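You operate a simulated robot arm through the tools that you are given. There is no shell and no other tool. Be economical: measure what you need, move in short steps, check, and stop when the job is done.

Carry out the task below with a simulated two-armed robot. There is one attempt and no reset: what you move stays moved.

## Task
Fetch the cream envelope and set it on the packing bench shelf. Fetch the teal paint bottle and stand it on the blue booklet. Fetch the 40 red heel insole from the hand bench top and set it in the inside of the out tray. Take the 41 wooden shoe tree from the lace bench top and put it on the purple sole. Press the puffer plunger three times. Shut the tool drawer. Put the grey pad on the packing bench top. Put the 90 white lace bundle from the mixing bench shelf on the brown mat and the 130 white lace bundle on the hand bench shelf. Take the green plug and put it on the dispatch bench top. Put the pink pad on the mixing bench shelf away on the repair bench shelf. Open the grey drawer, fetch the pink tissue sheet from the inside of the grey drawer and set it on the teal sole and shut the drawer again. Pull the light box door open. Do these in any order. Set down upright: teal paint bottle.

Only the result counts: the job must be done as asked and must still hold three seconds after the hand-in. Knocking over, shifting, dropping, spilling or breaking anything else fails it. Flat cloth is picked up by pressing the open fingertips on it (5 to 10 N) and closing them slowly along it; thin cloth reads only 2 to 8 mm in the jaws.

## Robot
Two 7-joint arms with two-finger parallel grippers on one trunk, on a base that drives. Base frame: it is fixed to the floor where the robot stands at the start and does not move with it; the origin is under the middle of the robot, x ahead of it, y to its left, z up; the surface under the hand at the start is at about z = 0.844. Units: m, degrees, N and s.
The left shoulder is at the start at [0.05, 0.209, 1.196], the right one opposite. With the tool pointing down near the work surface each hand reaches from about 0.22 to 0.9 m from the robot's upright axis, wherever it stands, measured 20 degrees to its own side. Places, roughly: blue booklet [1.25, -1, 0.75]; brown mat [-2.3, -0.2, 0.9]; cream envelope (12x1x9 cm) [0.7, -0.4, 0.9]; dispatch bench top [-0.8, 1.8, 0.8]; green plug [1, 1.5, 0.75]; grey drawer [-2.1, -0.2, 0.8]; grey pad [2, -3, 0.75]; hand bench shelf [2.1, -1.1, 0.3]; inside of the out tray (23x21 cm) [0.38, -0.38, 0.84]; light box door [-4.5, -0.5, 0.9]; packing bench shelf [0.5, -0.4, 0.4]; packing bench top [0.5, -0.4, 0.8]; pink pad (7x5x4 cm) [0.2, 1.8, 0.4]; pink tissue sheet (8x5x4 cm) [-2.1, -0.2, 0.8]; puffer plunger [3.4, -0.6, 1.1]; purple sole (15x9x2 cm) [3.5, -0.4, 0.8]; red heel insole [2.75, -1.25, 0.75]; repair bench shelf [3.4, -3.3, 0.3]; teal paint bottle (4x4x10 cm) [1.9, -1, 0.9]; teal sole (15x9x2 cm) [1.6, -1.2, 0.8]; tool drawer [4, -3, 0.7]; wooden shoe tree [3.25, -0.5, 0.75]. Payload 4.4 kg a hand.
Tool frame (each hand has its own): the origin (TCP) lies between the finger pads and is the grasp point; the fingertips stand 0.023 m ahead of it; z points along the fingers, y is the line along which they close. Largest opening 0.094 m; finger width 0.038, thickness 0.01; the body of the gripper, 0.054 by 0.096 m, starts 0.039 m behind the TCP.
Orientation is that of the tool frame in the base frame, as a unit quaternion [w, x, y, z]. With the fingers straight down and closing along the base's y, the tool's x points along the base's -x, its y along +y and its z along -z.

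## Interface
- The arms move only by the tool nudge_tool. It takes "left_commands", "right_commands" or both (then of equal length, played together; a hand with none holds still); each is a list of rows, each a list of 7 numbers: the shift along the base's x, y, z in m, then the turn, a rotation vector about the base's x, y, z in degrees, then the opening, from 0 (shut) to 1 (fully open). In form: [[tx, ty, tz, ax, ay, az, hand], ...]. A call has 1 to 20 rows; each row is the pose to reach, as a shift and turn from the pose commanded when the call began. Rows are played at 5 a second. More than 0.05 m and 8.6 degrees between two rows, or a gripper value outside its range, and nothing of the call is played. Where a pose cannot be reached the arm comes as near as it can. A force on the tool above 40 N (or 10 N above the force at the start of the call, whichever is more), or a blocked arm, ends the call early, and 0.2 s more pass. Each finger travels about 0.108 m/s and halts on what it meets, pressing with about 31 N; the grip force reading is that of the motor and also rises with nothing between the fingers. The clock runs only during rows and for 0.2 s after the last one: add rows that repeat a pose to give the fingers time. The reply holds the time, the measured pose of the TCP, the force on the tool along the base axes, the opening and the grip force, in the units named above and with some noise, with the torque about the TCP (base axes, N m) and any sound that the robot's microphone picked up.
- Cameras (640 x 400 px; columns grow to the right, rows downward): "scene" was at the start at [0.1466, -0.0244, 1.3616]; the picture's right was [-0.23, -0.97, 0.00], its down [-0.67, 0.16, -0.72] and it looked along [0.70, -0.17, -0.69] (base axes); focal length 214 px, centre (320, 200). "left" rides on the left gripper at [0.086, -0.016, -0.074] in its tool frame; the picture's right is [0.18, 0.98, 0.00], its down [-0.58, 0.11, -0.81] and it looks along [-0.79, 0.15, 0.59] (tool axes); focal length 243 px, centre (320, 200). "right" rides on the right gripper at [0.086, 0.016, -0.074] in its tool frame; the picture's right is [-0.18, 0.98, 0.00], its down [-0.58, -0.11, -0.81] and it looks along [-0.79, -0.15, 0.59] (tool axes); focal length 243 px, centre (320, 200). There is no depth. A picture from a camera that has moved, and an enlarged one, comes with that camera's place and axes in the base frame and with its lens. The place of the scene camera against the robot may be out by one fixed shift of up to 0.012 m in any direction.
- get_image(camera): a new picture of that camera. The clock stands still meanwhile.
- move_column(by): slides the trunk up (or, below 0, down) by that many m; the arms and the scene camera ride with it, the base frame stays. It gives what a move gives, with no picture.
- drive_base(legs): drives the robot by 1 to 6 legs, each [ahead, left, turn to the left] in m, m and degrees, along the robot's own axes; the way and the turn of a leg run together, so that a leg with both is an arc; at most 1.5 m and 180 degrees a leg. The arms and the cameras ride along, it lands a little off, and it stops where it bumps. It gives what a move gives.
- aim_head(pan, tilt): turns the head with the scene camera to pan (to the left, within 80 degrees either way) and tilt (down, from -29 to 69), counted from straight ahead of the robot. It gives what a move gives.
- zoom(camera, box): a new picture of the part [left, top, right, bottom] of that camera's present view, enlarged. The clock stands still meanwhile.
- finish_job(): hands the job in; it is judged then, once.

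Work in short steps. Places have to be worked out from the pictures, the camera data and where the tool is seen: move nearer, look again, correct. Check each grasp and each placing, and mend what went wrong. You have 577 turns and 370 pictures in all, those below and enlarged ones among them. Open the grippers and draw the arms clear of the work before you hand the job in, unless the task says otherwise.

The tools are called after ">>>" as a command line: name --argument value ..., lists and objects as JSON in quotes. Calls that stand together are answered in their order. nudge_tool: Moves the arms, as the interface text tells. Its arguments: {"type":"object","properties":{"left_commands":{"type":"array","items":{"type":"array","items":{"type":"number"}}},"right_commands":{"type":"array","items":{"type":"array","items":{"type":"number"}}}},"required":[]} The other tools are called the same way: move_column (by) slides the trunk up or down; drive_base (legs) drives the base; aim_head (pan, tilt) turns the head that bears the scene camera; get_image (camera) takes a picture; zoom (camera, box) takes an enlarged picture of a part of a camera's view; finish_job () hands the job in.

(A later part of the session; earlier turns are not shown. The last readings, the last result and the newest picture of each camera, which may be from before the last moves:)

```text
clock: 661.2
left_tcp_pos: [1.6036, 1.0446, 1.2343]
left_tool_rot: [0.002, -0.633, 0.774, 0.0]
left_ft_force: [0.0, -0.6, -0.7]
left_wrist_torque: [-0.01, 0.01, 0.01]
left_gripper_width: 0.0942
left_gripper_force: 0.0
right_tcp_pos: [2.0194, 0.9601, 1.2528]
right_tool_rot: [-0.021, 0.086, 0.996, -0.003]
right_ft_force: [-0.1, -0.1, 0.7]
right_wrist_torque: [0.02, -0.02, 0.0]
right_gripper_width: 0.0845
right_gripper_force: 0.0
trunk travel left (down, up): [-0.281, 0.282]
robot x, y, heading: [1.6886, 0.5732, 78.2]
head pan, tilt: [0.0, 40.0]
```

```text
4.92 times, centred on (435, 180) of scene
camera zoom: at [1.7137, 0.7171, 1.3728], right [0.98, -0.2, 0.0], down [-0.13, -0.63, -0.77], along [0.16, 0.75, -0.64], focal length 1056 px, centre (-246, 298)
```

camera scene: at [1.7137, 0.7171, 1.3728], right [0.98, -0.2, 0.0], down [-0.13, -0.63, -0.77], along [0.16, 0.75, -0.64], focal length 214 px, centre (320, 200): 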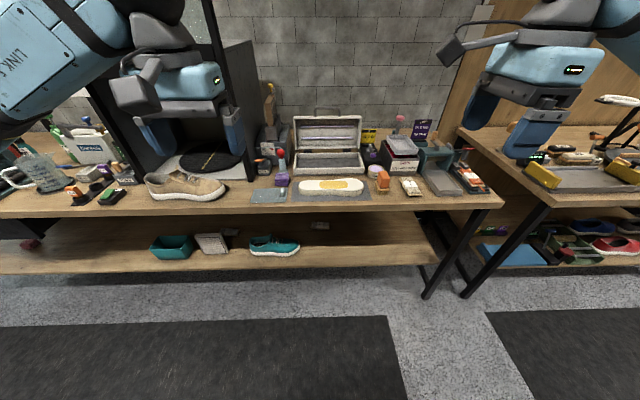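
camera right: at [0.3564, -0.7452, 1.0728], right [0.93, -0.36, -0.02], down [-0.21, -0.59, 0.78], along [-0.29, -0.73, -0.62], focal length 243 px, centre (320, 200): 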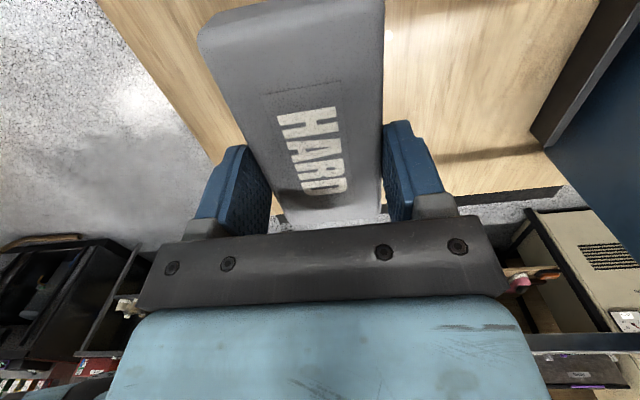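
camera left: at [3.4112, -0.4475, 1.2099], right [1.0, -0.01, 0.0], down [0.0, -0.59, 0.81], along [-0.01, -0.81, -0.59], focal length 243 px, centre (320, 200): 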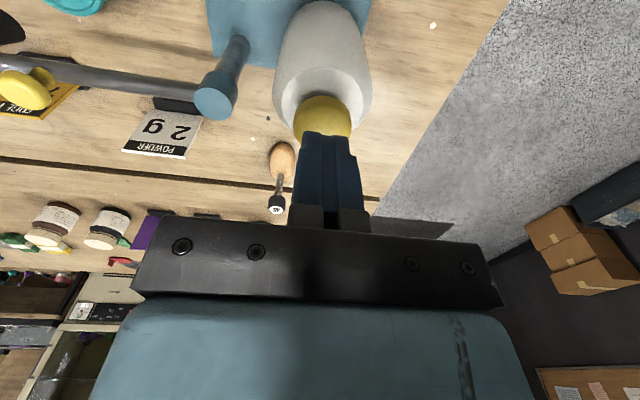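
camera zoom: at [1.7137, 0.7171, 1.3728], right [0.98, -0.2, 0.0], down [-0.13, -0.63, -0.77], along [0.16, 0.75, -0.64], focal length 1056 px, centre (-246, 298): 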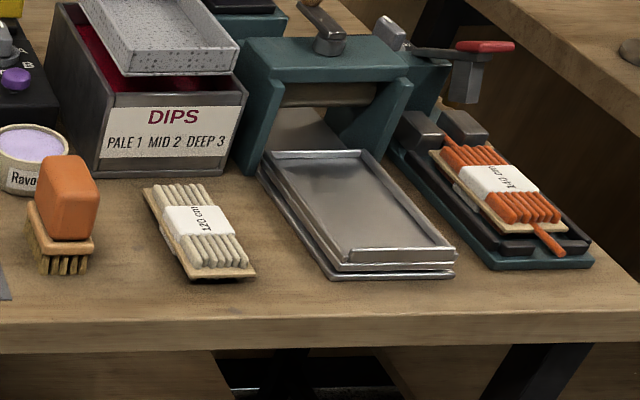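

>>> zoom --camera "scene" --box '[304, 215, 336, 235]'

>>> zoom --camera "scene" --box '[212, 242, 244, 262]'

```text
16.00 times, centred on (320, 225) of scene
camera zoom: at [1.7137, 0.7171, 1.3728], right [0.98, -0.2, 0.0], down [-0.13, -0.63, -0.77], along [0.16, 0.75, -0.64], focal length 3432 px, centre (320, -200)
```

zoom: 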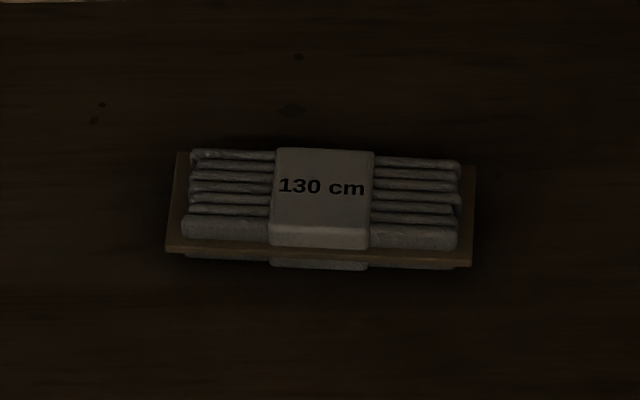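

```text
16.00 times, centred on (228, 252) of scene
camera zoom: at [1.7137, 0.7171, 1.3728], right [0.98, -0.2, 0.0], down [-0.13, -0.63, -0.77], along [0.16, 0.75, -0.64], focal length 3432 px, centre (1792, -632)
```

zoom: 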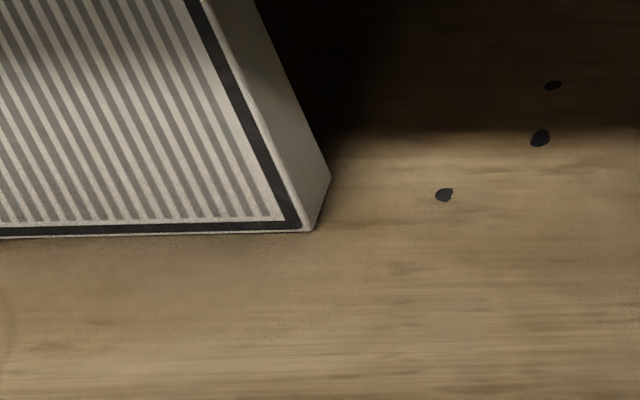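

The right one is the 130 cm bundle, at about (1.912,1.642). Back off a little, then lower and set the arms.

>>> drive_base --legs '[[-0.2, 0.2, 0]]'

>>> move_column --by -0.28

>>> nudge_tool --right_commands '[[0.004, 0.02, -0.04, 0.1, -1, 0, 1], [0.008, 0.04, -0.08, 0.3, -2.4, 0, 1], [0.012, 0.06, -0.12, 0.3, -2.4, 0, 1], [0.016, 0.08, -0.16, 0.3, -2.4, 0, 1], [0.02, 0.1, -0.2, 0.3, -2.4, 0, 1], [0.024, 0.12, -0.24, 0.3, -2.4, 0, 1], [0.028, 0.14, -0.28, 0.3, -2.4, 0, 1], [0.032, 0.16, -0.32, 0.3, -2.4, 0, 1], [0.036, 0.18, -0.36, 0.3, -2.4, 0, 1], [0.04, 0.2, -0.4, 0.3, -2.4, 0, 1], [0.044, 0.22, -0.44, 0.3, -2.4, 0, 1], [0.047, 0.23, -0.475, 0.3, -2.4, 0, 1]]' --left_commands '[[0, -0.01, 0.03, 0, 0, 0, 1], [-0.003, -0.02, 0.06, 0, 0, 0, 1], [-0.006, -0.035, 0.09, 0, 0, 0, 1], [-0.009, -0.05, 0.12, 0, 0, 0, 1], [-0.012, -0.065, 0.15, 0, 0, 0, 1], [-0.015, -0.08, 0.18, 0, 0, 0, 1], [-0.018, -0.095, 0.21, 0, 0, 0, 1], [-0.02, -0.11, 0.24, 0, 0, 0, 1], [-0.02, -0.12, 0.26, 0, 0, 0, 1], [-0.02, -0.13, 0.26, 0, 0, 0, 1], [-0.02, -0.13, 0.26, 0, 0, 0, 1], [-0.02, -0.13, 0.26, 0, 0, 0, 1]]'

```text
clock: 663.6
left_tcp_pos: [1.3624, 0.8867, 1.2342]
left_tool_rot: [0.002, -0.636, 0.772, 0.001]
left_ft_force: [-0.3, -0.1, -0.8]
left_wrist_torque: [-0.01, 0.03, -0.02]
left_gripper_width: 0.0938
left_gripper_force: 0.2
right_tcp_pos: [1.7757, 0.8058, 1.251]
right_tool_rot: [-0.022, 0.083, 0.996, -0.003]
right_ft_force: [-0.7, 0.5, -0.1]
right_wrist_torque: [-0.01, -0.01, -0.02]
right_gripper_width: 0.0844
right_gripper_force: 0.1
trunk travel left (down, up): [-0.281, 0.282]
robot x, y, heading: [1.4435, 0.4156, 78.8]
head pan, tilt: [0.0, 40.0]
```

```text
clock: 666.5
left_tcp_pos: [1.362, 0.886, 0.9549]
left_tool_rot: [0.002, -0.636, 0.771, 0.001]
left_ft_force: [0.1, 0.3, 0.2]
left_wrist_torque: [-0.02, -0.02, 0.0]
left_gripper_width: 0.094
left_gripper_force: 0.1
right_tcp_pos: [1.7763, 0.8053, 0.9724]
right_tool_rot: [-0.021, 0.083, 0.996, -0.002]
right_ft_force: [0.1, -0.3, 0.3]
right_wrist_torque: [-0.02, -0.02, -0.01]
right_gripper_width: 0.0846
right_gripper_force: 0.0
trunk travel left (down, up): [-0.001, 0.562]
robot x, y, heading: [1.4423, 0.415, 78.6]
head pan, tilt: [0.0, 40.0]
```

```text
clock: 669.1
left_tcp_pos: [1.3424, 0.7589, 1.2139]
left_tool_rot: [0.001, -0.636, 0.772, 0.0]
left_ft_force: [-0.3, -0.2, 0.1]
left_wrist_torque: [-0.02, -0.03, 0.0]
left_gripper_width: 0.0937
left_gripper_force: 0.1
right_tcp_pos: [1.8205, 1.0369, 0.4959]
right_tool_rot: [-0.001, 0.082, 0.997, 0.002]
right_ft_force: [0.3, -0.3, -0.2]
right_wrist_torque: [-0.01, 0.04, -0.02]
right_gripper_width: 0.0939
right_gripper_force: 0.1
trunk travel left (down, up): [-0.001, 0.562]
robot x, y, heading: [1.4452, 0.4138, 78.5]
head pan, tilt: [0.0, 40.0]
```

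>>> drive_base --legs '[[0.35, 0.03, 0]]'

>>> get_image --camera "scene"

>>> get_image --camera "right"

```text
clock: 671.3
left_tcp_pos: [1.3813, 1.1045, 1.213]
left_tool_rot: [0.002, -0.635, 0.772, -0.001]
left_ft_force: [0.0, 0.0, 0.2]
left_wrist_torque: [0.01, 0.03, -0.02]
left_gripper_width: 0.0939
left_gripper_force: 0.1
right_tcp_pos: [1.8627, 1.3822, 0.4981]
right_tool_rot: [-0.001, 0.084, 0.996, 0.001]
right_ft_force: [-0.2, 0.4, -0.1]
right_wrist_torque: [0.0, 0.0, 0.0]
right_gripper_width: 0.0938
right_gripper_force: 0.0
trunk travel left (down, up): [-0.001, 0.562]
robot x, y, heading: [1.4817, 0.76, 78.5]
head pan, tilt: [0.0, 40.0]
```

```text
160 pictures are left
camera scene: at [1.5132, 0.9067, 1.0927], right [0.98, -0.2, 0.0], down [-0.13, -0.63, -0.77], along [0.15, 0.75, -0.64], focal length 214 px, centre (320, 200)
```

scene: 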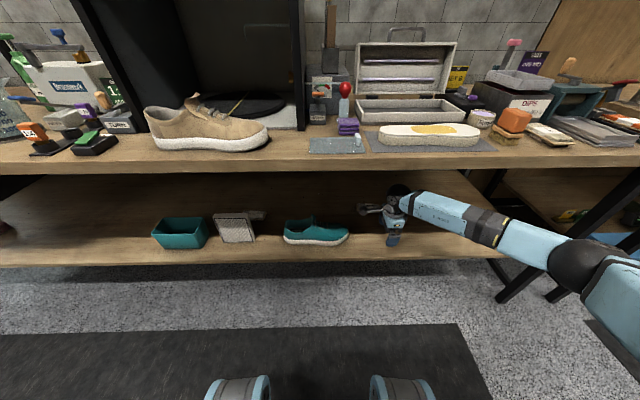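

```text
159 pictures are left
camera right: at [1.7796, 1.4119, 0.5728], right [0.35, 0.94, 0.0], down [0.56, -0.21, 0.81], along [0.76, -0.28, -0.59], focal length 243 px, centre (320, 200)
```

right: 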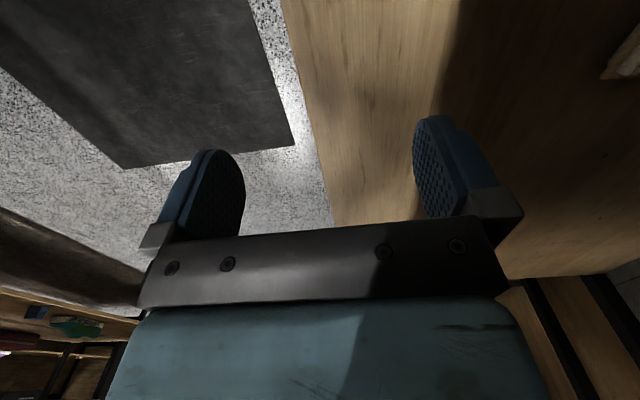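

>>> drive_base --legs '[[0.19, 0.0, 0]]'

>>> get_image --camera "right"

```text
clock: 672.9
left_tcp_pos: [1.4182, 1.2873, 1.2138]
left_tool_rot: [0.001, -0.636, 0.772, 0.0]
left_ft_force: [-0.3, 0.2, 1.1]
left_wrist_torque: [-0.02, 0.03, 0.04]
left_gripper_width: 0.0941
left_gripper_force: 0.0
right_tcp_pos: [1.8996, 1.5655, 0.4961]
right_tool_rot: [-0.001, 0.084, 0.996, 0.001]
right_ft_force: [-0.3, 0.0, -0.3]
right_wrist_torque: [0.03, 0.01, 0.02]
right_gripper_width: 0.0939
right_gripper_force: 0.1
trunk travel left (down, up): [-0.001, 0.562]
robot x, y, heading: [1.5233, 0.9443, 78.6]
head pan, tilt: [0.0, 40.0]
```

```text
158 pictures are left
camera right: at [1.8168, 1.5954, 0.5727], right [0.35, 0.94, 0.0], down [0.56, -0.21, 0.81], along [0.76, -0.28, -0.59], focal length 243 px, centre (320, 200)
```

right: 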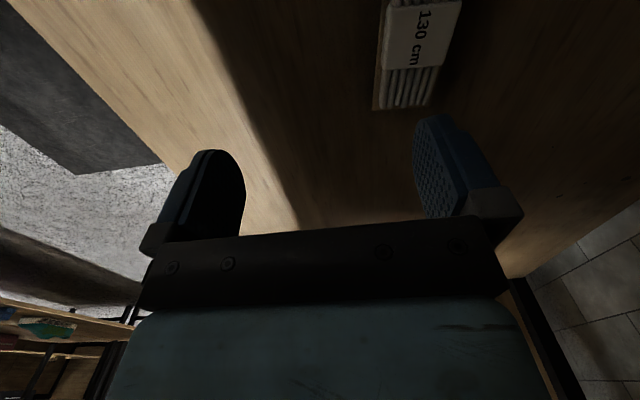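

>>> nudge_tool --right_commands '[[0.004, 0.035, 0, 0, 0, 0, 1], [0.008, 0.074, 0, 0, 0, 0, 1], [0.01, 0.074, -0.04, 0, 0, 0, 1], [0.01, 0.074, -0.07, 0, 0, 0, 1]]'

>>> get_image --camera "right"

```text
clock: 673.9
left_tcp_pos: [1.4195, 1.2885, 1.2121]
left_tool_rot: [0.001, -0.636, 0.772, 0.0]
left_ft_force: [-1.3, 0.5, -0.2]
left_wrist_torque: [0.04, 0.0, 0.03]
left_gripper_width: 0.0944
left_gripper_force: 0.1
right_tcp_pos: [1.908, 1.6407, 0.4285]
right_tool_rot: [-0.001, 0.084, 0.996, 0.002]
right_ft_force: [0.3, -0.8, -0.1]
right_wrist_torque: [-0.02, 0.03, -0.01]
right_gripper_width: 0.0941
right_gripper_force: 0.0
trunk travel left (down, up): [-0.001, 0.562]
robot x, y, heading: [1.523, 0.9455, 78.5]
head pan, tilt: [0.0, 40.0]
```

```text
157 pictures are left
camera right: at [1.8252, 1.6706, 0.5042], right [0.34, 0.94, 0.0], down [0.56, -0.21, 0.8], along [0.76, -0.28, -0.59], focal length 243 px, centre (320, 200)
```

right: 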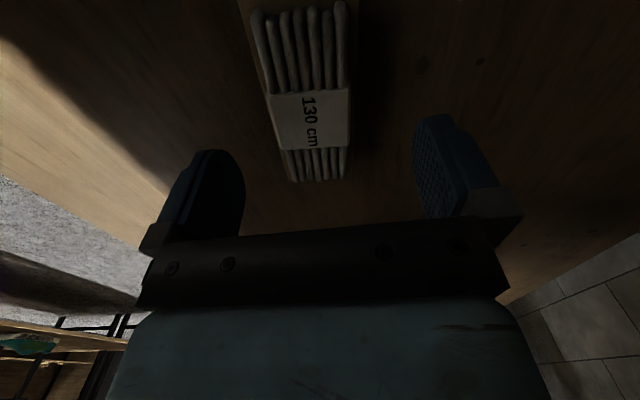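

Aligned. Lower to the shelf and grip.

>>> nudge_tool --right_commands '[[0, -0.003, -0.02, 0, 0, 0, 1], [0, -0.003, -0.034, 0, 0, 0, 1], [0, -0.003, -0.041, 0, 0, 0, 1], [0, -0.003, -0.041, 0, 0, 0, 0.7], [0, -0.003, -0.041, 0, 0, 0, 0.4], [0, -0.003, -0.041, 0, 0, 0, 0.1], [0, -0.003, -0.041, 0, 0, 0, 0.1]]'

>>> get_image --camera "right"

```text
clock: 675.5
left_tcp_pos: [1.4193, 1.2858, 1.2125]
left_tool_rot: [0.002, -0.635, 0.772, 0.0]
left_ft_force: [0.9, -0.2, -0.1]
left_wrist_torque: [0.0, -0.02, -0.01]
left_gripper_width: 0.0937
left_gripper_force: 0.0
right_tcp_pos: [1.9088, 1.6355, 0.3867]
right_tool_rot: [-0.001, 0.084, 0.996, 0.001]
right_ft_force: [0.2, -0.3, 0.5]
right_wrist_torque: [-0.02, 0.01, -0.02]
right_gripper_width: 0.0507
right_gripper_force: 31.3
trunk travel left (down, up): [-0.001, 0.562]
robot x, y, heading: [1.5217, 0.9446, 78.4]
head pan, tilt: [0.0, 40.0]
```

```text
156 pictures are left
camera right: at [1.8269, 1.666, 0.4618], right [0.35, 0.94, 0.0], down [0.56, -0.21, 0.81], along [0.76, -0.28, -0.59], focal length 243 px, centre (320, 200)
```

right: 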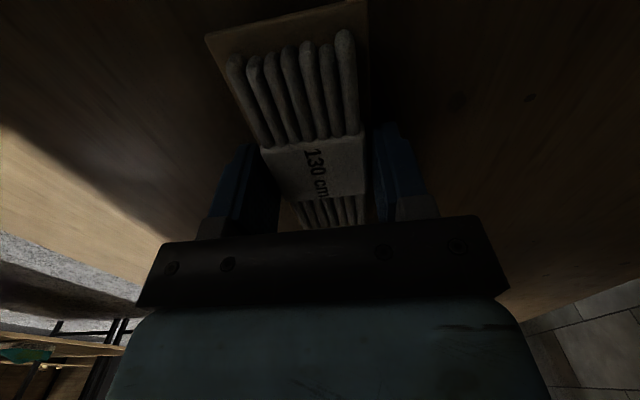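

Gripped (51 mm). Lift 5 cm only and drive straight back.

>>> nudge_tool --right_commands '[[0, 0, 0.02, 0, 0, 0, 0.1], [0, 0, 0.045, 0, 0, 0, 0.1]]'

>>> drive_base --legs '[[-0.45, 0, 0]]'

>>> get_image --camera "scene"

```text
clock: 676.1
left_tcp_pos: [1.4182, 1.287, 1.2137]
left_tool_rot: [0.002, -0.636, 0.772, 0.0]
left_ft_force: [-0.3, 0.1, -1.5]
left_wrist_torque: [0.03, 0.01, -0.01]
left_gripper_width: 0.0941
left_gripper_force: 0.1
right_tcp_pos: [1.9106, 1.6371, 0.4315]
right_tool_rot: [0.0, 0.083, 0.997, 0.001]
right_ft_force: [-0.3, 0.5, 0.1]
right_wrist_torque: [0.02, 0.03, -0.01]
right_gripper_width: 0.0508
right_gripper_force: 31.1
trunk travel left (down, up): [-0.001, 0.562]
robot x, y, heading: [1.5203, 0.9467, 78.5]
head pan, tilt: [0.0, 40.0]
```

```text
clock: 678.8
left_tcp_pos: [1.3289, 0.8494, 1.2141]
left_tool_rot: [0.002, -0.638, 0.77, 0.0]
left_ft_force: [1.1, -0.5, 0.2]
left_wrist_torque: [0.02, 0.0, 0.02]
left_gripper_width: 0.0943
left_gripper_force: 0.1
right_tcp_pos: [1.8162, 1.2027, 0.4305]
right_tool_rot: [0.0, 0.08, 0.997, 0.002]
right_ft_force: [0.3, 0.1, -0.4]
right_wrist_torque: [0.03, 0.0, 0.02]
right_gripper_width: 0.051
right_gripper_force: 30.5
trunk travel left (down, up): [-0.001, 0.562]
robot x, y, heading: [1.4367, 0.5086, 79.0]
head pan, tilt: [0.0, 40.0]
```

```text
155 pictures are left
camera scene: at [1.4622, 0.6523, 1.0928], right [0.98, -0.19, 0.0], down [-0.12, -0.63, -0.77], along [0.15, 0.75, -0.64], focal length 214 px, centre (320, 200)
```

scene: 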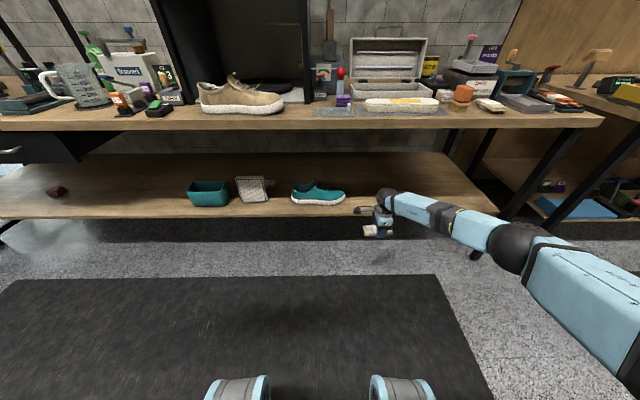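

Lace out. Raise and retract the right hand; then go for the pink pad with the left.

>>> nudge_tool --right_commands '[[-0.005, -0.025, 0.04, 0, 0, 0, 0.1], [-0.01, -0.05, 0.08, 0, 0, 0, 0.1], [-0.015, -0.075, 0.12, 0, 0, 0, 0.1], [-0.02, -0.1, 0.16, 0, 0, 0, 0.1], [-0.025, -0.125, 0.2, 0, 0, 0, 0.1], [-0.03, -0.15, 0.24, 0, 0, 0, 0.1], [-0.035, -0.175, 0.28, 0, 0, 0, 0.1], [-0.04, -0.2, 0.32, 0, 0, 0, 0.1], [-0.045, -0.225, 0.36, 0, 0, 0, 0.1], [-0.05, -0.25, 0.4, 0, 0, 0, 0.1], [-0.055, -0.275, 0.44, 0, 0, 0, 0.1], [-0.06, -0.3, 0.48, 0, 0, 0, 0.1], [-0.065, -0.325, 0.52, 0, 0, 0, 0.1]]'

```text
clock: 681.6
left_tcp_pos: [1.3281, 0.8485, 1.2126]
left_tool_rot: [0.002, -0.639, 0.769, 0.0]
left_ft_force: [-0.7, -0.5, -0.3]
left_wrist_torque: [0.0, -0.02, -0.04]
left_gripper_width: 0.0939
left_gripper_force: 0.0
right_tcp_pos: [1.7508, 0.874, 0.9508]
right_tool_rot: [0.0, 0.079, 0.997, 0.002]
right_ft_force: [-0.1, 0.5, -1.1]
right_wrist_torque: [0.0, -0.04, 0.02]
right_gripper_width: 0.0509
right_gripper_force: 31.0
trunk travel left (down, up): [-0.001, 0.562]
robot x, y, heading: [1.433, 0.5088, 78.8]
head pan, tilt: [0.0, 40.0]
```

>>> drive_base --legs '[[0, 1.03, 0], [0, 0, 15]]'

>>> nudge_tool --left_commands '[[0, 0.01, -0.04, 0, 0, -3, 1], [0, 0.02, -0.08, 0, 0, -6, 1], [0, 0.03, -0.12, 0, 0, -9, 1], [0, 0.04, -0.16, 0, 0, -12, 1], [0, 0.06, -0.2, 0, 0, -15, 1], [0, 0.08, -0.24, 0, 0, -15, 1], [0, 0.1, -0.28, 0, 0, -15, 1], [0, 0.12, -0.32, 0, 0, -15, 1], [0, 0.14, -0.36, 0, 0, -15, 1], [0, 0.16, -0.4, 0, 0, -15, 1], [0, 0.18, -0.44, 0, 0, -15, 1], [0, 0.2, -0.48, 0, 0, -15, 1], [0, 0.22, -0.52, 0, 0, -15, 1], [0, 0.24, -0.56, 0, 0, -15, 1], [0, 0.26, -0.6, 0, 0, -15, 1], [0, 0.28, -0.64, 0, 0, -15, 1], [0, 0.29, -0.68, 0, 0, -15, 1]]' --right_commands '[[0, 0, 0.02, 0, 0, 0, 0.1], [0, 0, 0.04, 0, 0, 0, 0.1], [0, 0, 0.06, 0, 0, 0, 0.1], [0, 0, 0.08, 0, 0, 0, 0.1], [0, 0, 0.1, 0, 0, 0, 0.1], [0, 0, 0.12, 0, 0, 0, 0.1], [0, 0, 0.14, 0, 0, 0, 0.1], [0, 0, 0.16, 0, 0, 0, 0.1], [0, 0, 0.18, 0, 0, 0, 0.1], [0, 0, 0.18, 0, 0, 0, 0.1], [0, 0, 0.18, 0, 0, 0, 0.1], [0, 0, 0.18, 0, 0, 0, 0.1], [0, 0, 0.18, 0, 0, 0, 0.1], [0, 0, 0.18, 0, 0, 0, 0.1], [0, 0, 0.18, 0, 0, 0, 0.1], [0, 0, 0.18, 0, 0, 0, 0.1], [0, 0, 0.18, 0, 0, 0, 0.1]]'

>>> get_image --camera "scene"

```text
clock: 691.8
left_tcp_pos: [0.2426, 1.012, 1.2132]
left_tool_rot: [-0.002, 0.731, -0.683, 0.0]
left_ft_force: [-0.1, -0.1, -0.3]
left_wrist_torque: [-0.06, -0.02, -0.01]
left_gripper_width: 0.0943
left_gripper_force: 0.0
right_tcp_pos: [0.6442, 1.1405, 0.9512]
right_tool_rot: [0.0, -0.047, 0.999, 0.002]
right_ft_force: [-0.2, 0.3, -1.0]
right_wrist_torque: [-0.01, 0.02, -0.01]
right_gripper_width: 0.0506
right_gripper_force: 30.7
trunk travel left (down, up): [-0.001, 0.562]
robot x, y, heading: [0.4288, 0.707, 93.6]
head pan, tilt: [0.0, 40.0]
```

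```text
clock: 695.4
left_tcp_pos: [0.2421, 1.2994, 0.5326]
left_tool_rot: [0.002, -0.635, 0.772, 0.0]
left_ft_force: [-0.3, 0.3, 1.1]
left_wrist_torque: [0.03, -0.02, -0.01]
left_gripper_width: 0.0938
left_gripper_force: 0.1
right_tcp_pos: [0.6462, 1.1402, 1.1312]
right_tool_rot: [-0.001, -0.048, 0.999, 0.001]
right_ft_force: [0.0, -0.1, -0.8]
right_wrist_torque: [0.01, 0.0, 0.01]
right_gripper_width: 0.0507
right_gripper_force: 30.7
trunk travel left (down, up): [-0.001, 0.562]
robot x, y, heading: [0.429, 0.7081, 93.7]
head pan, tilt: [0.0, 40.0]
```

```text
154 pictures are left
camera scene: at [0.4193, 0.8546, 1.0928], right [1.0, 0.06, 0.0], down [0.04, -0.64, -0.77], along [-0.05, 0.76, -0.64], focal length 214 px, centre (320, 200)
```

scene: 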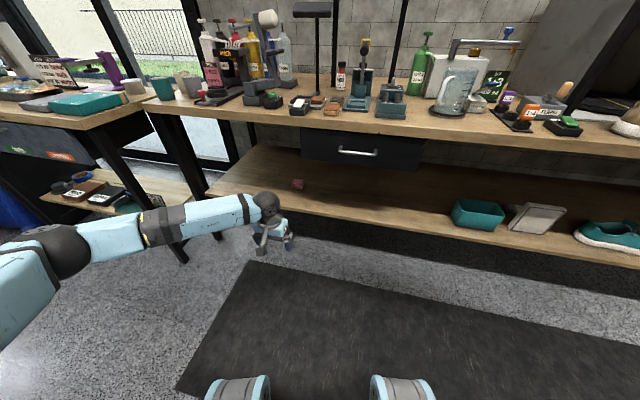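

The left elbow would foul the bench legs there, so I'll deliver the lace first and take the pad later with the right hand. Raise the left hand back up.

>>> nudge_tool --left_commands '[[0, -0.02, 0.045, 0, 0, 3, 1], [0, -0.04, 0.09, 0, 0, 6, 1], [0, -0.06, 0.135, 0, 0, 9, 1], [0, -0.08, 0.18, 0, 0, 12, 1], [0, -0.1, 0.22, 0, 0, 15, 1], [0, -0.12, 0.26, 0, 0, 15, 1], [0, -0.14, 0.3, 0, 0, 15, 1], [0, -0.16, 0.34, 0, 0, 15, 1], [0, -0.18, 0.38, 0, 0, 15, 1], [0, -0.2, 0.42, 0, 0, 15, 1], [0, -0.22, 0.46, 0, 0, 15, 1], [0, -0.24, 0.5, 0, 0, 15, 1]]'

>>> move_column --by 0.25

>>> drive_base --legs '[[0, 0, -15], [0, 1.0, 0], [-1.2, 0, 0], [-1.2, 0, 0]]'

```text
clock: 698.0
left_tcp_pos: [0.2433, 1.0563, 1.0332]
left_tool_rot: [-0.002, 0.731, -0.682, 0.0]
left_ft_force: [0.3, 0.3, -0.6]
left_wrist_torque: [0.01, -0.01, -0.02]
left_gripper_width: 0.0941
left_gripper_force: 0.0
right_tcp_pos: [0.6464, 1.1393, 1.1328]
right_tool_rot: [0.0, -0.048, 0.999, 0.001]
right_ft_force: [0.2, -0.9, 0.4]
right_wrist_torque: [-0.01, 0.02, -0.02]
right_gripper_width: 0.0507
right_gripper_force: 31.4
trunk travel left (down, up): [-0.001, 0.562]
robot x, y, heading: [0.4304, 0.7079, 93.6]
head pan, tilt: [0.0, 40.0]
```

```text
clock: 700.5
left_tcp_pos: [0.2416, 1.057, 1.2822]
left_tool_rot: [-0.002, 0.731, -0.683, -0.001]
left_ft_force: [0.1, 0.2, -0.4]
left_wrist_torque: [-0.03, 0.02, 0.01]
left_gripper_width: 0.0937
left_gripper_force: 0.1
right_tcp_pos: [0.6468, 1.1401, 1.3821]
right_tool_rot: [-0.001, -0.048, 0.999, 0.002]
right_ft_force: [0.1, 0.0, -0.6]
right_wrist_torque: [-0.01, 0.01, -0.01]
right_gripper_width: 0.0509
right_gripper_force: 30.8
trunk travel left (down, up): [-0.251, 0.312]
robot x, y, heading: [0.4305, 0.707, 93.8]
head pan, tilt: [0.0, 40.0]
```

```text
clock: 721.9
left_tcp_pos: [-1.0565, -1.0664, 1.2827]
left_tool_rot: [0.002, -0.658, 0.753, 0.0]
left_ft_force: [-1.0, -0.4, -0.3]
left_wrist_torque: [0.01, 0.0, -0.03]
left_gripper_width: 0.0941
left_gripper_force: 0.0
right_tcp_pos: [-0.6429, -1.0672, 1.3818]
right_tool_rot: [-0.001, 0.054, 0.999, 0.002]
right_ft_force: [0.1, 0.9, -0.2]
right_wrist_torque: [-0.05, 0.04, 0.0]
right_gripper_width: 0.0509
right_gripper_force: 30.8
trunk travel left (down, up): [-0.251, 0.312]
robot x, y, heading: [-0.9381, -1.4515, 82.1]
head pan, tilt: [0.0, 40.0]
```

>>> drive_base --legs '[[0, 0, -3.3], [0, -1.4, 0], [0, -1.4, 0]]'

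>>> aim_head --pan 0 --tilt 45

>>> get_image --camera "scene"

```text
clock: 746.7
left_tcp_pos: [1.7007, -1.6146, 1.2828]
left_tool_rot: [0.001, -0.638, 0.77, 0.0]
left_ft_force: [0.2, -0.3, -0.2]
left_wrist_torque: [-0.03, -0.04, 0.0]
left_gripper_width: 0.0941
left_gripper_force: 0.0
right_tcp_pos: [2.1124, -1.6347, 1.3813]
right_tool_rot: [-0.001, 0.08, 0.997, 0.002]
right_ft_force: [0.2, -0.3, -0.5]
right_wrist_torque: [0.01, 0.02, -0.01]
right_gripper_width: 0.0508
right_gripper_force: 30.4
trunk travel left (down, up): [-0.251, 0.312]
robot x, y, heading: [1.7915, -2.0013, 78.8]
head pan, tilt: [0.0, 40.0]
```

```text
clock: 747.4
left_tcp_pos: [1.6998, -1.6137, 1.2828]
left_tool_rot: [0.001, -0.638, 0.77, 0.0]
left_ft_force: [-0.3, 0.4, -0.9]
left_wrist_torque: [-0.01, 0.01, -0.03]
left_gripper_width: 0.0939
left_gripper_force: 0.0
right_tcp_pos: [2.113, -1.636, 1.3805]
right_tool_rot: [0.0, 0.08, 0.997, 0.002]
right_ft_force: [0.2, -0.5, -0.4]
right_wrist_torque: [-0.04, -0.03, -0.03]
right_gripper_width: 0.0506
right_gripper_force: 30.8
trunk travel left (down, up): [-0.251, 0.312]
robot x, y, heading: [1.7956, -2.0005, 79.0]
head pan, tilt: [0.0, 45.0]
```

```text
153 pictures are left
camera scene: at [1.8211, -1.8592, 1.3355], right [0.98, -0.19, 0.0], down [-0.14, -0.69, -0.71], along [0.14, 0.69, -0.71], focal length 214 px, centre (320, 200)
```

scene: 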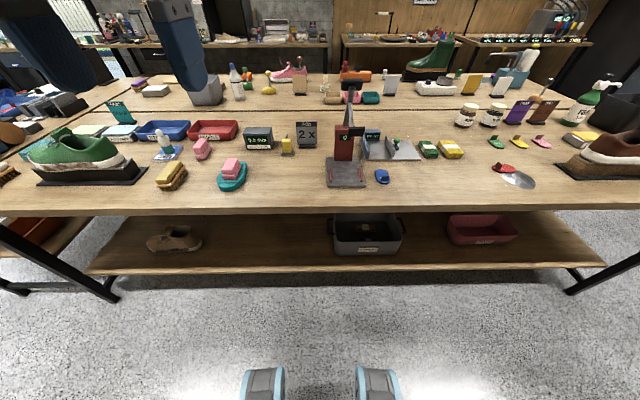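

Free shelf spot between the tan shoe and grey bin, about (1.70,-1.205). Position the base and lower the right hand in front of the shelf.

>>> drive_base --legs '[[-0.08, 0.49, 0]]'

>>> move_column --by -0.25

>>> nudge_tool --right_commands '[[0.003, 0.015, -0.045, 0, 0, 0, 0.1], [0.006, 0.03, -0.09, 0, 0, 0, 0.1], [0.009, 0.045, -0.135, 0, 0, 0, 0.1], [0.012, 0.06, -0.18, 0, 0, 0, 0.1], [0.015, 0.075, -0.225, 0, 0, 0, 0.1], [0.018, 0.09, -0.27, 0, 0, 0, 0.1], [0.021, 0.105, -0.315, 0, 0, 0, 0.1], [0.024, 0.12, -0.36, 0, 0, 0, 0.1], [0.028, 0.135, -0.405, 0, 0, 0, 0.1], [0.032, 0.15, -0.45, 0, 0, 0, 0.1], [0.036, 0.165, -0.495, 0, 0, 0, 0.1], [0.04, 0.18, -0.54, 0, 0, 0, 0.1], [0.04, 0.185, -0.585, 0, 0, 0, 0.1], [0.04, 0.19, -0.63, 0, 0, 0, 0.1], [0.04, 0.19, -0.66, 0, 0, 0, 0.1]]'

>>> get_image --camera "scene"

```text
clock: 752.1
left_tcp_pos: [1.2116, -1.5995, 1.2838]
left_tool_rot: [0.002, -0.637, 0.771, 0.0]
left_ft_force: [-0.1, 0.5, -1.1]
left_wrist_torque: [-0.01, 0.02, -0.02]
left_gripper_width: 0.094
left_gripper_force: 0.1
right_tcp_pos: [1.6244, -1.6235, 1.3818]
right_tool_rot: [-0.001, 0.081, 0.997, 0.001]
right_ft_force: [-0.3, 1.1, -0.1]
right_wrist_torque: [-0.01, 0.03, -0.01]
right_gripper_width: 0.0506
right_gripper_force: 30.9
trunk travel left (down, up): [-0.251, 0.312]
robot x, y, heading: [1.3059, -1.9877, 79.0]
head pan, tilt: [0.0, 45.0]
```

```text
clock: 754.7
left_tcp_pos: [1.2116, -1.6007, 1.0331]
left_tool_rot: [0.002, -0.637, 0.771, 0.0]
left_ft_force: [-0.6, 0.0, 0.0]
left_wrist_torque: [0.03, 0.01, -0.01]
left_gripper_width: 0.0941
left_gripper_force: 0.1
right_tcp_pos: [1.6244, -1.6234, 1.1316]
right_tool_rot: [-0.001, 0.081, 0.997, 0.001]
right_ft_force: [-0.1, -0.3, -0.3]
right_wrist_torque: [-0.02, 0.02, 0.01]
right_gripper_width: 0.0506
right_gripper_force: 31.3
trunk travel left (down, up): [-0.001, 0.562]
robot x, y, heading: [1.3017, -1.9865, 78.7]
head pan, tilt: [0.0, 45.0]
```

```text
clock: 757.9
left_tcp_pos: [1.2117, -1.5998, 1.0331]
left_tool_rot: [0.002, -0.636, 0.772, -0.001]
left_ft_force: [-0.8, 0.7, -0.6]
left_wrist_torque: [-0.02, 0.0, -0.01]
left_gripper_width: 0.094
left_gripper_force: 0.2
right_tcp_pos: [1.6629, -1.4334, 0.4714]
right_tool_rot: [0.001, 0.082, 0.997, 0.001]
right_ft_force: [-0.1, -0.2, -0.3]
right_wrist_torque: [0.0, 0.0, 0.02]
right_gripper_width: 0.0507
right_gripper_force: 31.0
trunk travel left (down, up): [-0.001, 0.562]
robot x, y, heading: [1.3054, -1.9869, 78.7]
head pan, tilt: [0.0, 45.0]
```

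```text
152 pictures are left
camera scene: at [1.3318, -1.8459, 1.0855], right [0.98, -0.19, 0.0], down [-0.14, -0.69, -0.71], along [0.14, 0.69, -0.71], focal length 214 px, centre (320, 200)
```

scene: 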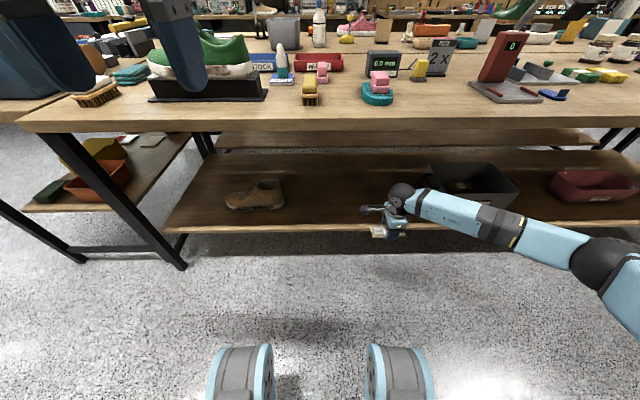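

The shelf here is lower (z≈0.25). Test reaching down to 0.30 before entering.

>>> nudge_tool --right_commands '[[0, 0, -0.04, 0, 0, 0, 0.1], [0, 0, -0.08, 0, 0, 0, 0.1], [0.004, 0.02, -0.12, 0, 0, 0, 0.1], [0.008, 0.04, -0.145, 0, 0, 0, 0.1]]'

```text
clock: 758.9
left_tcp_pos: [1.2123, -1.602, 1.0338]
left_tool_rot: [0.002, -0.637, 0.771, 0.0]
left_ft_force: [0.5, -0.6, 0.3]
left_wrist_torque: [0.01, 0.02, 0.0]
left_gripper_width: 0.0939
left_gripper_force: 0.0
right_tcp_pos: [1.6714, -1.3928, 0.3264]
right_tool_rot: [-0.001, 0.082, 0.997, 0.002]
right_ft_force: [1.0, -0.8, -1.0]
right_wrist_torque: [0.01, 0.03, -0.01]
right_gripper_width: 0.0507
right_gripper_force: 30.7
trunk travel left (down, up): [-0.001, 0.562]
robot x, y, heading: [1.3024, -1.9858, 78.9]
head pan, tilt: [0.0, 45.0]
```

Reachable. Drive in 0.27 m and look.

>>> drive_base --legs '[[0.27, 0, 0]]'

>>> get_image --camera "right"

>>> get_image --camera "scene"

```text
clock: 760.8
left_tcp_pos: [1.2654, -1.3361, 1.0334]
left_tool_rot: [0.001, -0.636, 0.771, 0.0]
left_ft_force: [0.5, 0.5, 0.0]
left_wrist_torque: [0.01, 0.01, -0.04]
left_gripper_width: 0.0938
left_gripper_force: 0.0
right_tcp_pos: [1.7268, -1.129, 0.3263]
right_tool_rot: [0.0, 0.083, 0.997, 0.003]
right_ft_force: [0.4, 0.0, -0.1]
right_wrist_torque: [-0.01, -0.01, -0.03]
right_gripper_width: 0.0508
right_gripper_force: 31.1
trunk travel left (down, up): [-0.001, 0.562]
robot x, y, heading: [1.3599, -1.7188, 79.0]
head pan, tilt: [0.0, 45.0]
```

```text
151 pictures are left
camera right: at [1.6425, -1.0992, 0.4021], right [0.34, 0.94, 0.0], down [0.56, -0.21, 0.81], along [0.76, -0.28, -0.59], focal length 243 px, centre (320, 200)
```

right: 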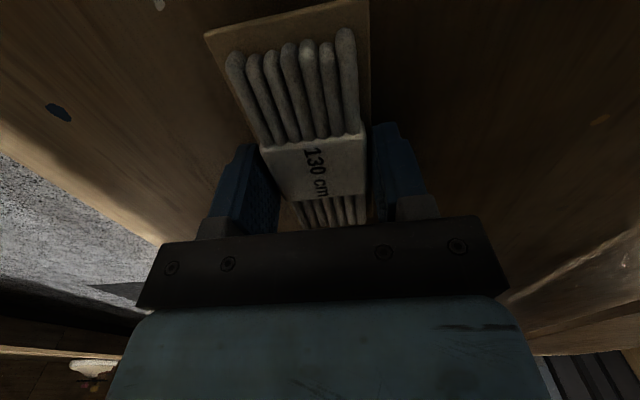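

```text
150 pictures are left
camera scene: at [1.385, -1.5804, 1.0854], right [0.98, -0.2, 0.0], down [-0.14, -0.69, -0.71], along [0.14, 0.69, -0.71], focal length 214 px, centre (320, 200)
```

scene: 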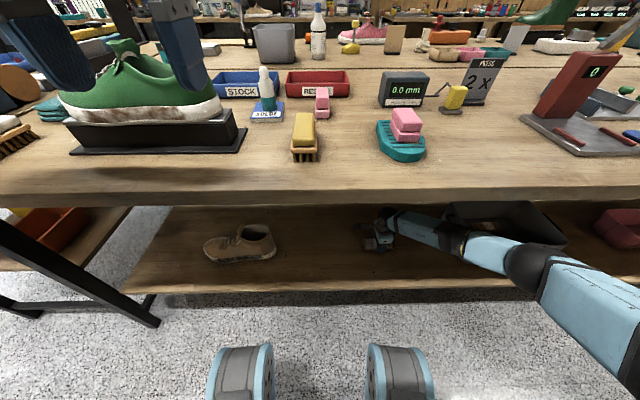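

>>> nudge_tool --right_commands '[[0, 0, -0.012, 0, 0, 0, 0.1], [0, 0, -0.024, 0, 0, 0, 0.1], [0, 0, -0.032, 0, 0, 0, 0.1], [0, 0, -0.04, 0, 0, 0, 0.1], [0, 0, -0.047, 0, 0, 0, 0.1], [0, 0, -0.054, 0, 0, 0, 0.1], [0, 0, -0.06, 0, 0, 0, 0.1]]'

```text
clock: 761.3
left_tcp_pos: [1.2648, -1.3363, 1.0358]
left_tool_rot: [0.003, -0.635, 0.773, 0.001]
left_ft_force: [-0.1, -0.5, 0.8]
left_wrist_torque: [0.01, 0.0, -0.02]
left_gripper_width: 0.0939
left_gripper_force: 0.0
right_tcp_pos: [1.725, -1.128, 0.3225]
right_tool_rot: [-0.001, 0.084, 0.996, 0.003]
right_ft_force: [-3.4, -17.2, 32.1]
right_wrist_torque: [-1.28, -0.51, -0.41]
right_gripper_width: 0.051
right_gripper_force: 31.1
trunk travel left (down, up): [-0.001, 0.562]
robot x, y, heading: [1.3561, -1.72, 78.3]
head pan, tilt: [0.0, 45.0]
stopped in row 2 (right hand): the force on the tool passed its limit at 71 N (the readings are from after the stop); the commanded pose is now the measured one
```

Contact: the shelf is at about 0.30. Release and rise slightly, then back out.

>>> nudge_tool --right_commands '[[0, 0, 0.003, 0, 0, 0, 0.3], [0, 0, 0.003, 0, 0, 0, 0.6], [0, 0, 0.003, 0, 0, 0, 0.9], [0, 0, 0.003, 0, 0, 0, 1], [0, 0, 0.03, 0, 0, 0, 1], [0, 0, 0.06, 0, 0, 0, 1], [0, 0, 0.09, 0, 0, 0, 1]]'

>>> get_image --camera "right"

```text
clock: 762.9
left_tcp_pos: [1.2653, -1.3345, 1.0321]
left_tool_rot: [0.002, -0.635, 0.772, 0.0]
left_ft_force: [-0.3, -0.3, 0.6]
left_wrist_torque: [-0.01, 0.0, -0.02]
left_gripper_width: 0.094
left_gripper_force: 0.0
right_tcp_pos: [1.7257, -1.1276, 0.4094]
right_tool_rot: [-0.001, 0.084, 0.996, 0.001]
right_ft_force: [-0.9, -0.3, -0.4]
right_wrist_torque: [0.02, -0.01, 0.01]
right_gripper_width: 0.094
right_gripper_force: 0.1
trunk travel left (down, up): [-0.001, 0.562]
robot x, y, heading: [1.3529, -1.7229, 78.8]
head pan, tilt: [0.0, 45.0]
```

```text
149 pictures are left
camera right: at [1.6427, -1.0977, 0.485], right [0.35, 0.94, 0.0], down [0.56, -0.21, 0.81], along [0.76, -0.28, -0.59], focal length 243 px, centre (320, 200)
```

right: 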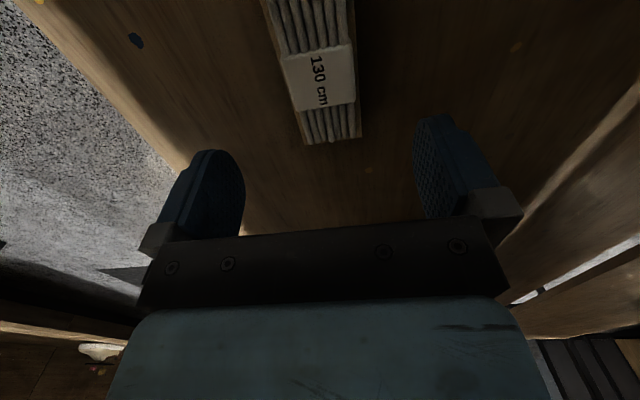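

Lace placed. Back out, raise the right arm, and return to the mixing bench.

>>> drive_base --legs '[[-0.27, 0, 0]]'

>>> nudge_tool --right_commands '[[-0.004, -0.02, 0.045, 0, 0, 0, 1], [-0.008, -0.04, 0.09, 0, 0, 0, 1], [-0.012, -0.06, 0.135, 0, 0, 0, 1], [-0.016, -0.08, 0.18, 0, 0, 0, 1], [-0.02, -0.1, 0.225, 0, 0, 0, 1], [-0.024, -0.12, 0.27, 0, 0, 0, 1], [-0.028, -0.14, 0.315, 0, 0, 0, 1], [-0.032, -0.16, 0.36, 0, 0, 0, 1], [-0.036, -0.18, 0.405, 0, 0, 0, 1], [-0.04, -0.2, 0.45, 0, 0, 0, 1], [-0.045, -0.22, 0.495, 0, 0, 0, 1], [-0.05, -0.24, 0.54, 0, 0, 0, 1]]'

```text
clock: 764.8
left_tcp_pos: [1.2137, -1.6002, 1.0334]
left_tool_rot: [0.001, -0.635, 0.772, -0.001]
left_ft_force: [-0.2, -0.8, -0.1]
left_wrist_torque: [0.0, -0.01, 0.05]
left_gripper_width: 0.094
left_gripper_force: 0.0
right_tcp_pos: [1.6732, -1.3916, 0.4104]
right_tool_rot: [0.0, 0.084, 0.996, 0.001]
right_ft_force: [-0.5, 0.3, -0.8]
right_wrist_torque: [0.01, -0.01, -0.01]
right_gripper_width: 0.0939
right_gripper_force: 0.1
trunk travel left (down, up): [-0.001, 0.562]
robot x, y, heading: [1.3042, -1.9864, 78.6]
head pan, tilt: [0.0, 45.0]
```

```text
clock: 767.4
left_tcp_pos: [1.2118, -1.5998, 1.0334]
left_tool_rot: [0.003, -0.635, 0.772, 0.0]
left_ft_force: [-0.5, 0.6, -0.1]
left_wrist_torque: [-0.02, 0.02, 0.01]
left_gripper_width: 0.0941
left_gripper_force: 0.0
right_tcp_pos: [1.6221, -1.6347, 0.953]
right_tool_rot: [-0.001, 0.083, 0.997, 0.001]
right_ft_force: [-0.1, 0.1, -0.1]
right_wrist_torque: [0.01, -0.02, 0.02]
right_gripper_width: 0.0938
right_gripper_force: 0.1
trunk travel left (down, up): [-0.001, 0.562]
robot x, y, heading: [1.3044, -1.9838, 78.6]
head pan, tilt: [0.0, 45.0]
```

>>> drive_base --legs '[[0, 1.2, 0], [0, 1.15, 0], [1.2, 0, 0], [1.1, 0, 0]]'

>>> aim_head --pan -15 --tilt 35

>>> get_image --camera "scene"

```text
clock: 799.1
left_tcp_pos: [-0.6988, 1.0995, 1.0327]
left_tool_rot: [0.002, -0.638, 0.77, 0.0]
left_ft_force: [-0.5, 0.2, 0.0]
left_wrist_torque: [0.02, 0.02, 0.01]
left_gripper_width: 0.0942
left_gripper_force: 0.1
right_tcp_pos: [-0.2896, 1.068, 0.9524]
right_tool_rot: [0.0, 0.081, 0.997, 0.001]
right_ft_force: [0.1, -0.5, 0.2]
right_wrist_torque: [-0.01, -0.02, -0.01]
right_gripper_width: 0.094
right_gripper_force: 0.0
trunk travel left (down, up): [-0.001, 0.562]
robot x, y, heading: [-0.6027, 0.714, 78.7]
head pan, tilt: [0.0, 45.0]
```

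```text
clock: 799.9
left_tcp_pos: [-0.6988, 1.0999, 1.0333]
left_tool_rot: [0.001, -0.638, 0.77, 0.001]
left_ft_force: [-0.3, -0.1, 0.5]
left_wrist_torque: [0.0, -0.03, -0.02]
left_gripper_width: 0.0938
left_gripper_force: 0.0
right_tcp_pos: [-0.29, 1.0683, 0.9517]
right_tool_rot: [-0.001, 0.081, 0.997, 0.001]
right_ft_force: [-0.1, 0.2, -0.7]
right_wrist_torque: [-0.01, 0.0, 0.02]
right_gripper_width: 0.0941
right_gripper_force: 0.1
trunk travel left (down, up): [-0.001, 0.562]
robot x, y, heading: [-0.603, 0.7109, 79.1]
head pan, tilt: [-15.0, 35.0]
```

```text
148 pictures are left
camera scene: at [-0.5545, 0.8535, 1.1003], right [0.9, -0.44, 0.0], down [-0.25, -0.52, -0.82], along [0.36, 0.74, -0.57], focal length 214 px, centre (320, 200)
```

scene: 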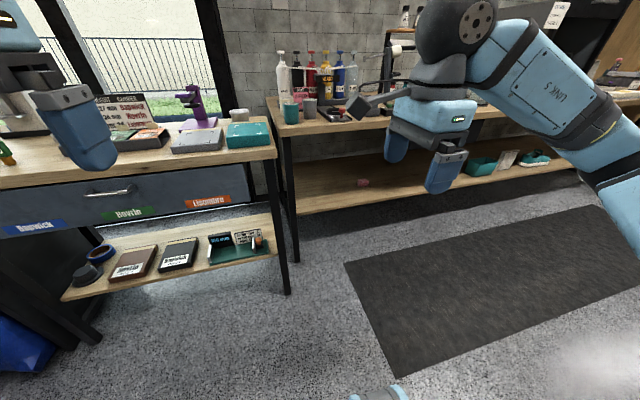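

Pad seen at (0.239,1.835). Shift right, then lower the right hand in front of the shelf and lift the left out of the way.

>>> drive_base --legs '[[0, -0.36, 0]]'

>>> nudge_tool --right_commands '[[0.004, 0.022, -0.04, 0, 0, 0, 1], [0.008, 0.044, -0.08, 0, 0, 0, 1], [0.012, 0.066, -0.12, 0, 0, 0, 1], [0.016, 0.088, -0.16, 0, 0, 0, 1], [0.02, 0.11, -0.2, 0, 0, 0, 1], [0.024, 0.13, -0.24, 0, 0, 0, 1], [0.028, 0.15, -0.28, 0, 0, 0, 1], [0.032, 0.17, -0.32, 0, 0, 0, 1], [0.036, 0.19, -0.36, 0, 0, 0, 1], [0.04, 0.21, -0.4, 0, 0, 0, 1], [0.044, 0.23, -0.44, 0, 0, 0, 1], [0.05, 0.25, -0.46, 0, 0, 0, 1]]' --left_commands '[[0, -0.01, 0.02, 0, 0, 0, 1], [0, -0.02, 0.04, 0, 0, 0, 1], [0, -0.03, 0.06, 0, 0, 0, 1], [0, -0.04, 0.08, 0, 0, 0, 1], [0, -0.05, 0.1, 0, 0, 0, 1], [0, -0.06, 0.12, 0, 0, 0, 1], [0, -0.07, 0.14, 0, 0, 0, 1], [0, -0.07, 0.16, 0, 0, 0, 1], [0, -0.07, 0.18, 0, 0, 0, 1], [0, -0.07, 0.2, 0, 0, 0, 1], [0, -0.07, 0.2, 0, 0, 0, 1], [0, -0.07, 0.2, 0, 0, 0, 1]]'

```text
clock: 803.6
left_tcp_pos: [-0.3419, 1.0299, 1.0333]
left_tool_rot: [0.002, -0.637, 0.771, 0.0]
left_ft_force: [-0.2, 0.1, 0.6]
left_wrist_torque: [0.02, 0.03, 0.0]
left_gripper_width: 0.0937
left_gripper_force: 0.0
right_tcp_pos: [0.0663, 0.998, 0.9517]
right_tool_rot: [-0.002, 0.081, 0.997, 0.001]
right_ft_force: [-0.1, 0.0, -1.0]
right_wrist_torque: [-0.02, 0.01, 0.0]
right_gripper_width: 0.094
right_gripper_force: 0.2
trunk travel left (down, up): [-0.001, 0.562]
robot x, y, heading: [-0.2529, 0.6447, 78.8]
head pan, tilt: [-15.0, 35.0]
```

```text
clock: 806.2
left_tcp_pos: [-0.3416, 0.9596, 1.2326]
left_tool_rot: [0.002, -0.637, 0.771, -0.001]
left_ft_force: [-0.8, -0.6, -0.7]
left_wrist_torque: [0.0, -0.02, -0.02]
left_gripper_width: 0.094
left_gripper_force: 0.0
right_tcp_pos: [0.1188, 1.2476, 0.4909]
right_tool_rot: [-0.001, 0.081, 0.997, 0.001]
right_ft_force: [0.3, -0.2, 0.5]
right_wrist_torque: [0.02, 0.01, 0.03]
right_gripper_width: 0.0943
right_gripper_force: 0.1
trunk travel left (down, up): [-0.001, 0.562]
robot x, y, heading: [-0.2473, 0.6437, 78.8]
head pan, tilt: [-15.0, 35.0]
```

The forearm must pass under the bench drawer, so I enter low (tips just above the pad height).

>>> nudge_tool --right_commands '[[0, 0, -0.03, 0, 0, 0, 1], [0, 0, -0.055, 0, 0, 0, 1]]'

>>> drive_base --legs '[[0.3, 0.0, 0]]'

>>> get_image --camera "scene"

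>>> get_image --camera "right"

```text
clock: 806.8
left_tcp_pos: [-0.3411, 0.959, 1.2327]
left_tool_rot: [0.001, -0.637, 0.77, 0.0]
left_ft_force: [0.3, 0.3, 0.9]
left_wrist_torque: [-0.03, -0.01, 0.01]
left_gripper_width: 0.094
left_gripper_force: 0.0
right_tcp_pos: [0.1187, 1.2491, 0.4353]
right_tool_rot: [-0.002, 0.081, 0.997, 0.001]
right_ft_force: [0.5, 1.2, -0.9]
right_wrist_torque: [-0.02, -0.03, 0.03]
right_gripper_width: 0.094
right_gripper_force: 0.0
trunk travel left (down, up): [-0.001, 0.562]
robot x, y, heading: [-0.2536, 0.6418, 78.7]
head pan, tilt: [-15.0, 35.0]
```

```text
clock: 808.9
left_tcp_pos: [-0.2829, 1.2523, 1.2319]
left_tool_rot: [0.001, -0.638, 0.77, 0.0]
left_ft_force: [-0.8, 1.2, 0.3]
left_wrist_torque: [-0.05, -0.02, -0.02]
left_gripper_width: 0.094
left_gripper_force: 0.0
right_tcp_pos: [0.1777, 1.5426, 0.4361]
right_tool_rot: [-0.002, 0.081, 0.997, 0.001]
right_ft_force: [-0.2, 0.3, -0.5]
right_wrist_torque: [0.02, 0.02, 0.02]
right_gripper_width: 0.0939
right_gripper_force: 0.0
trunk travel left (down, up): [-0.001, 0.562]
robot x, y, heading: [-0.1901, 0.9367, 78.9]
head pan, tilt: [-15.0, 35.0]
```

```text
147 pictures are left
camera scene: at [-0.1405, 1.0777, 1.1003], right [0.9, -0.44, 0.0], down [-0.25, -0.52, -0.82], along [0.36, 0.74, -0.57], focal length 214 px, centre (320, 200)
```

scene: 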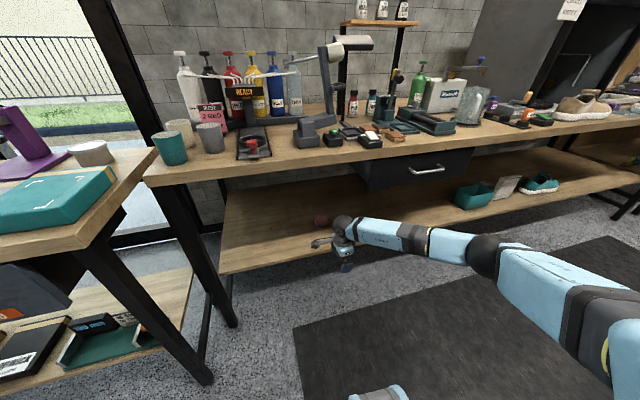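

```text
146 pictures are left
camera right: at [0.0936, 1.572, 0.5115], right [0.34, 0.94, 0.0], down [0.56, -0.2, 0.8], along [0.76, -0.27, -0.59], focal length 243 px, centre (320, 200)
```

right: 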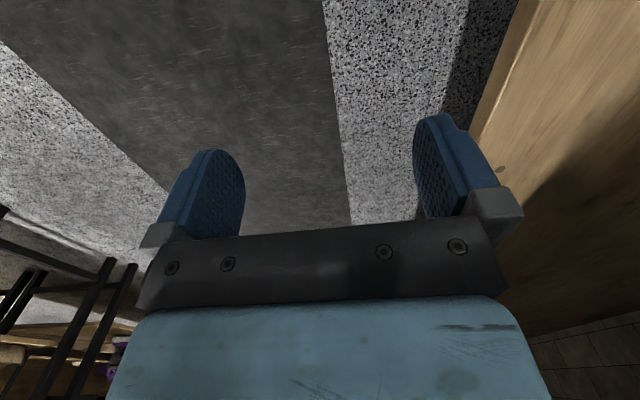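

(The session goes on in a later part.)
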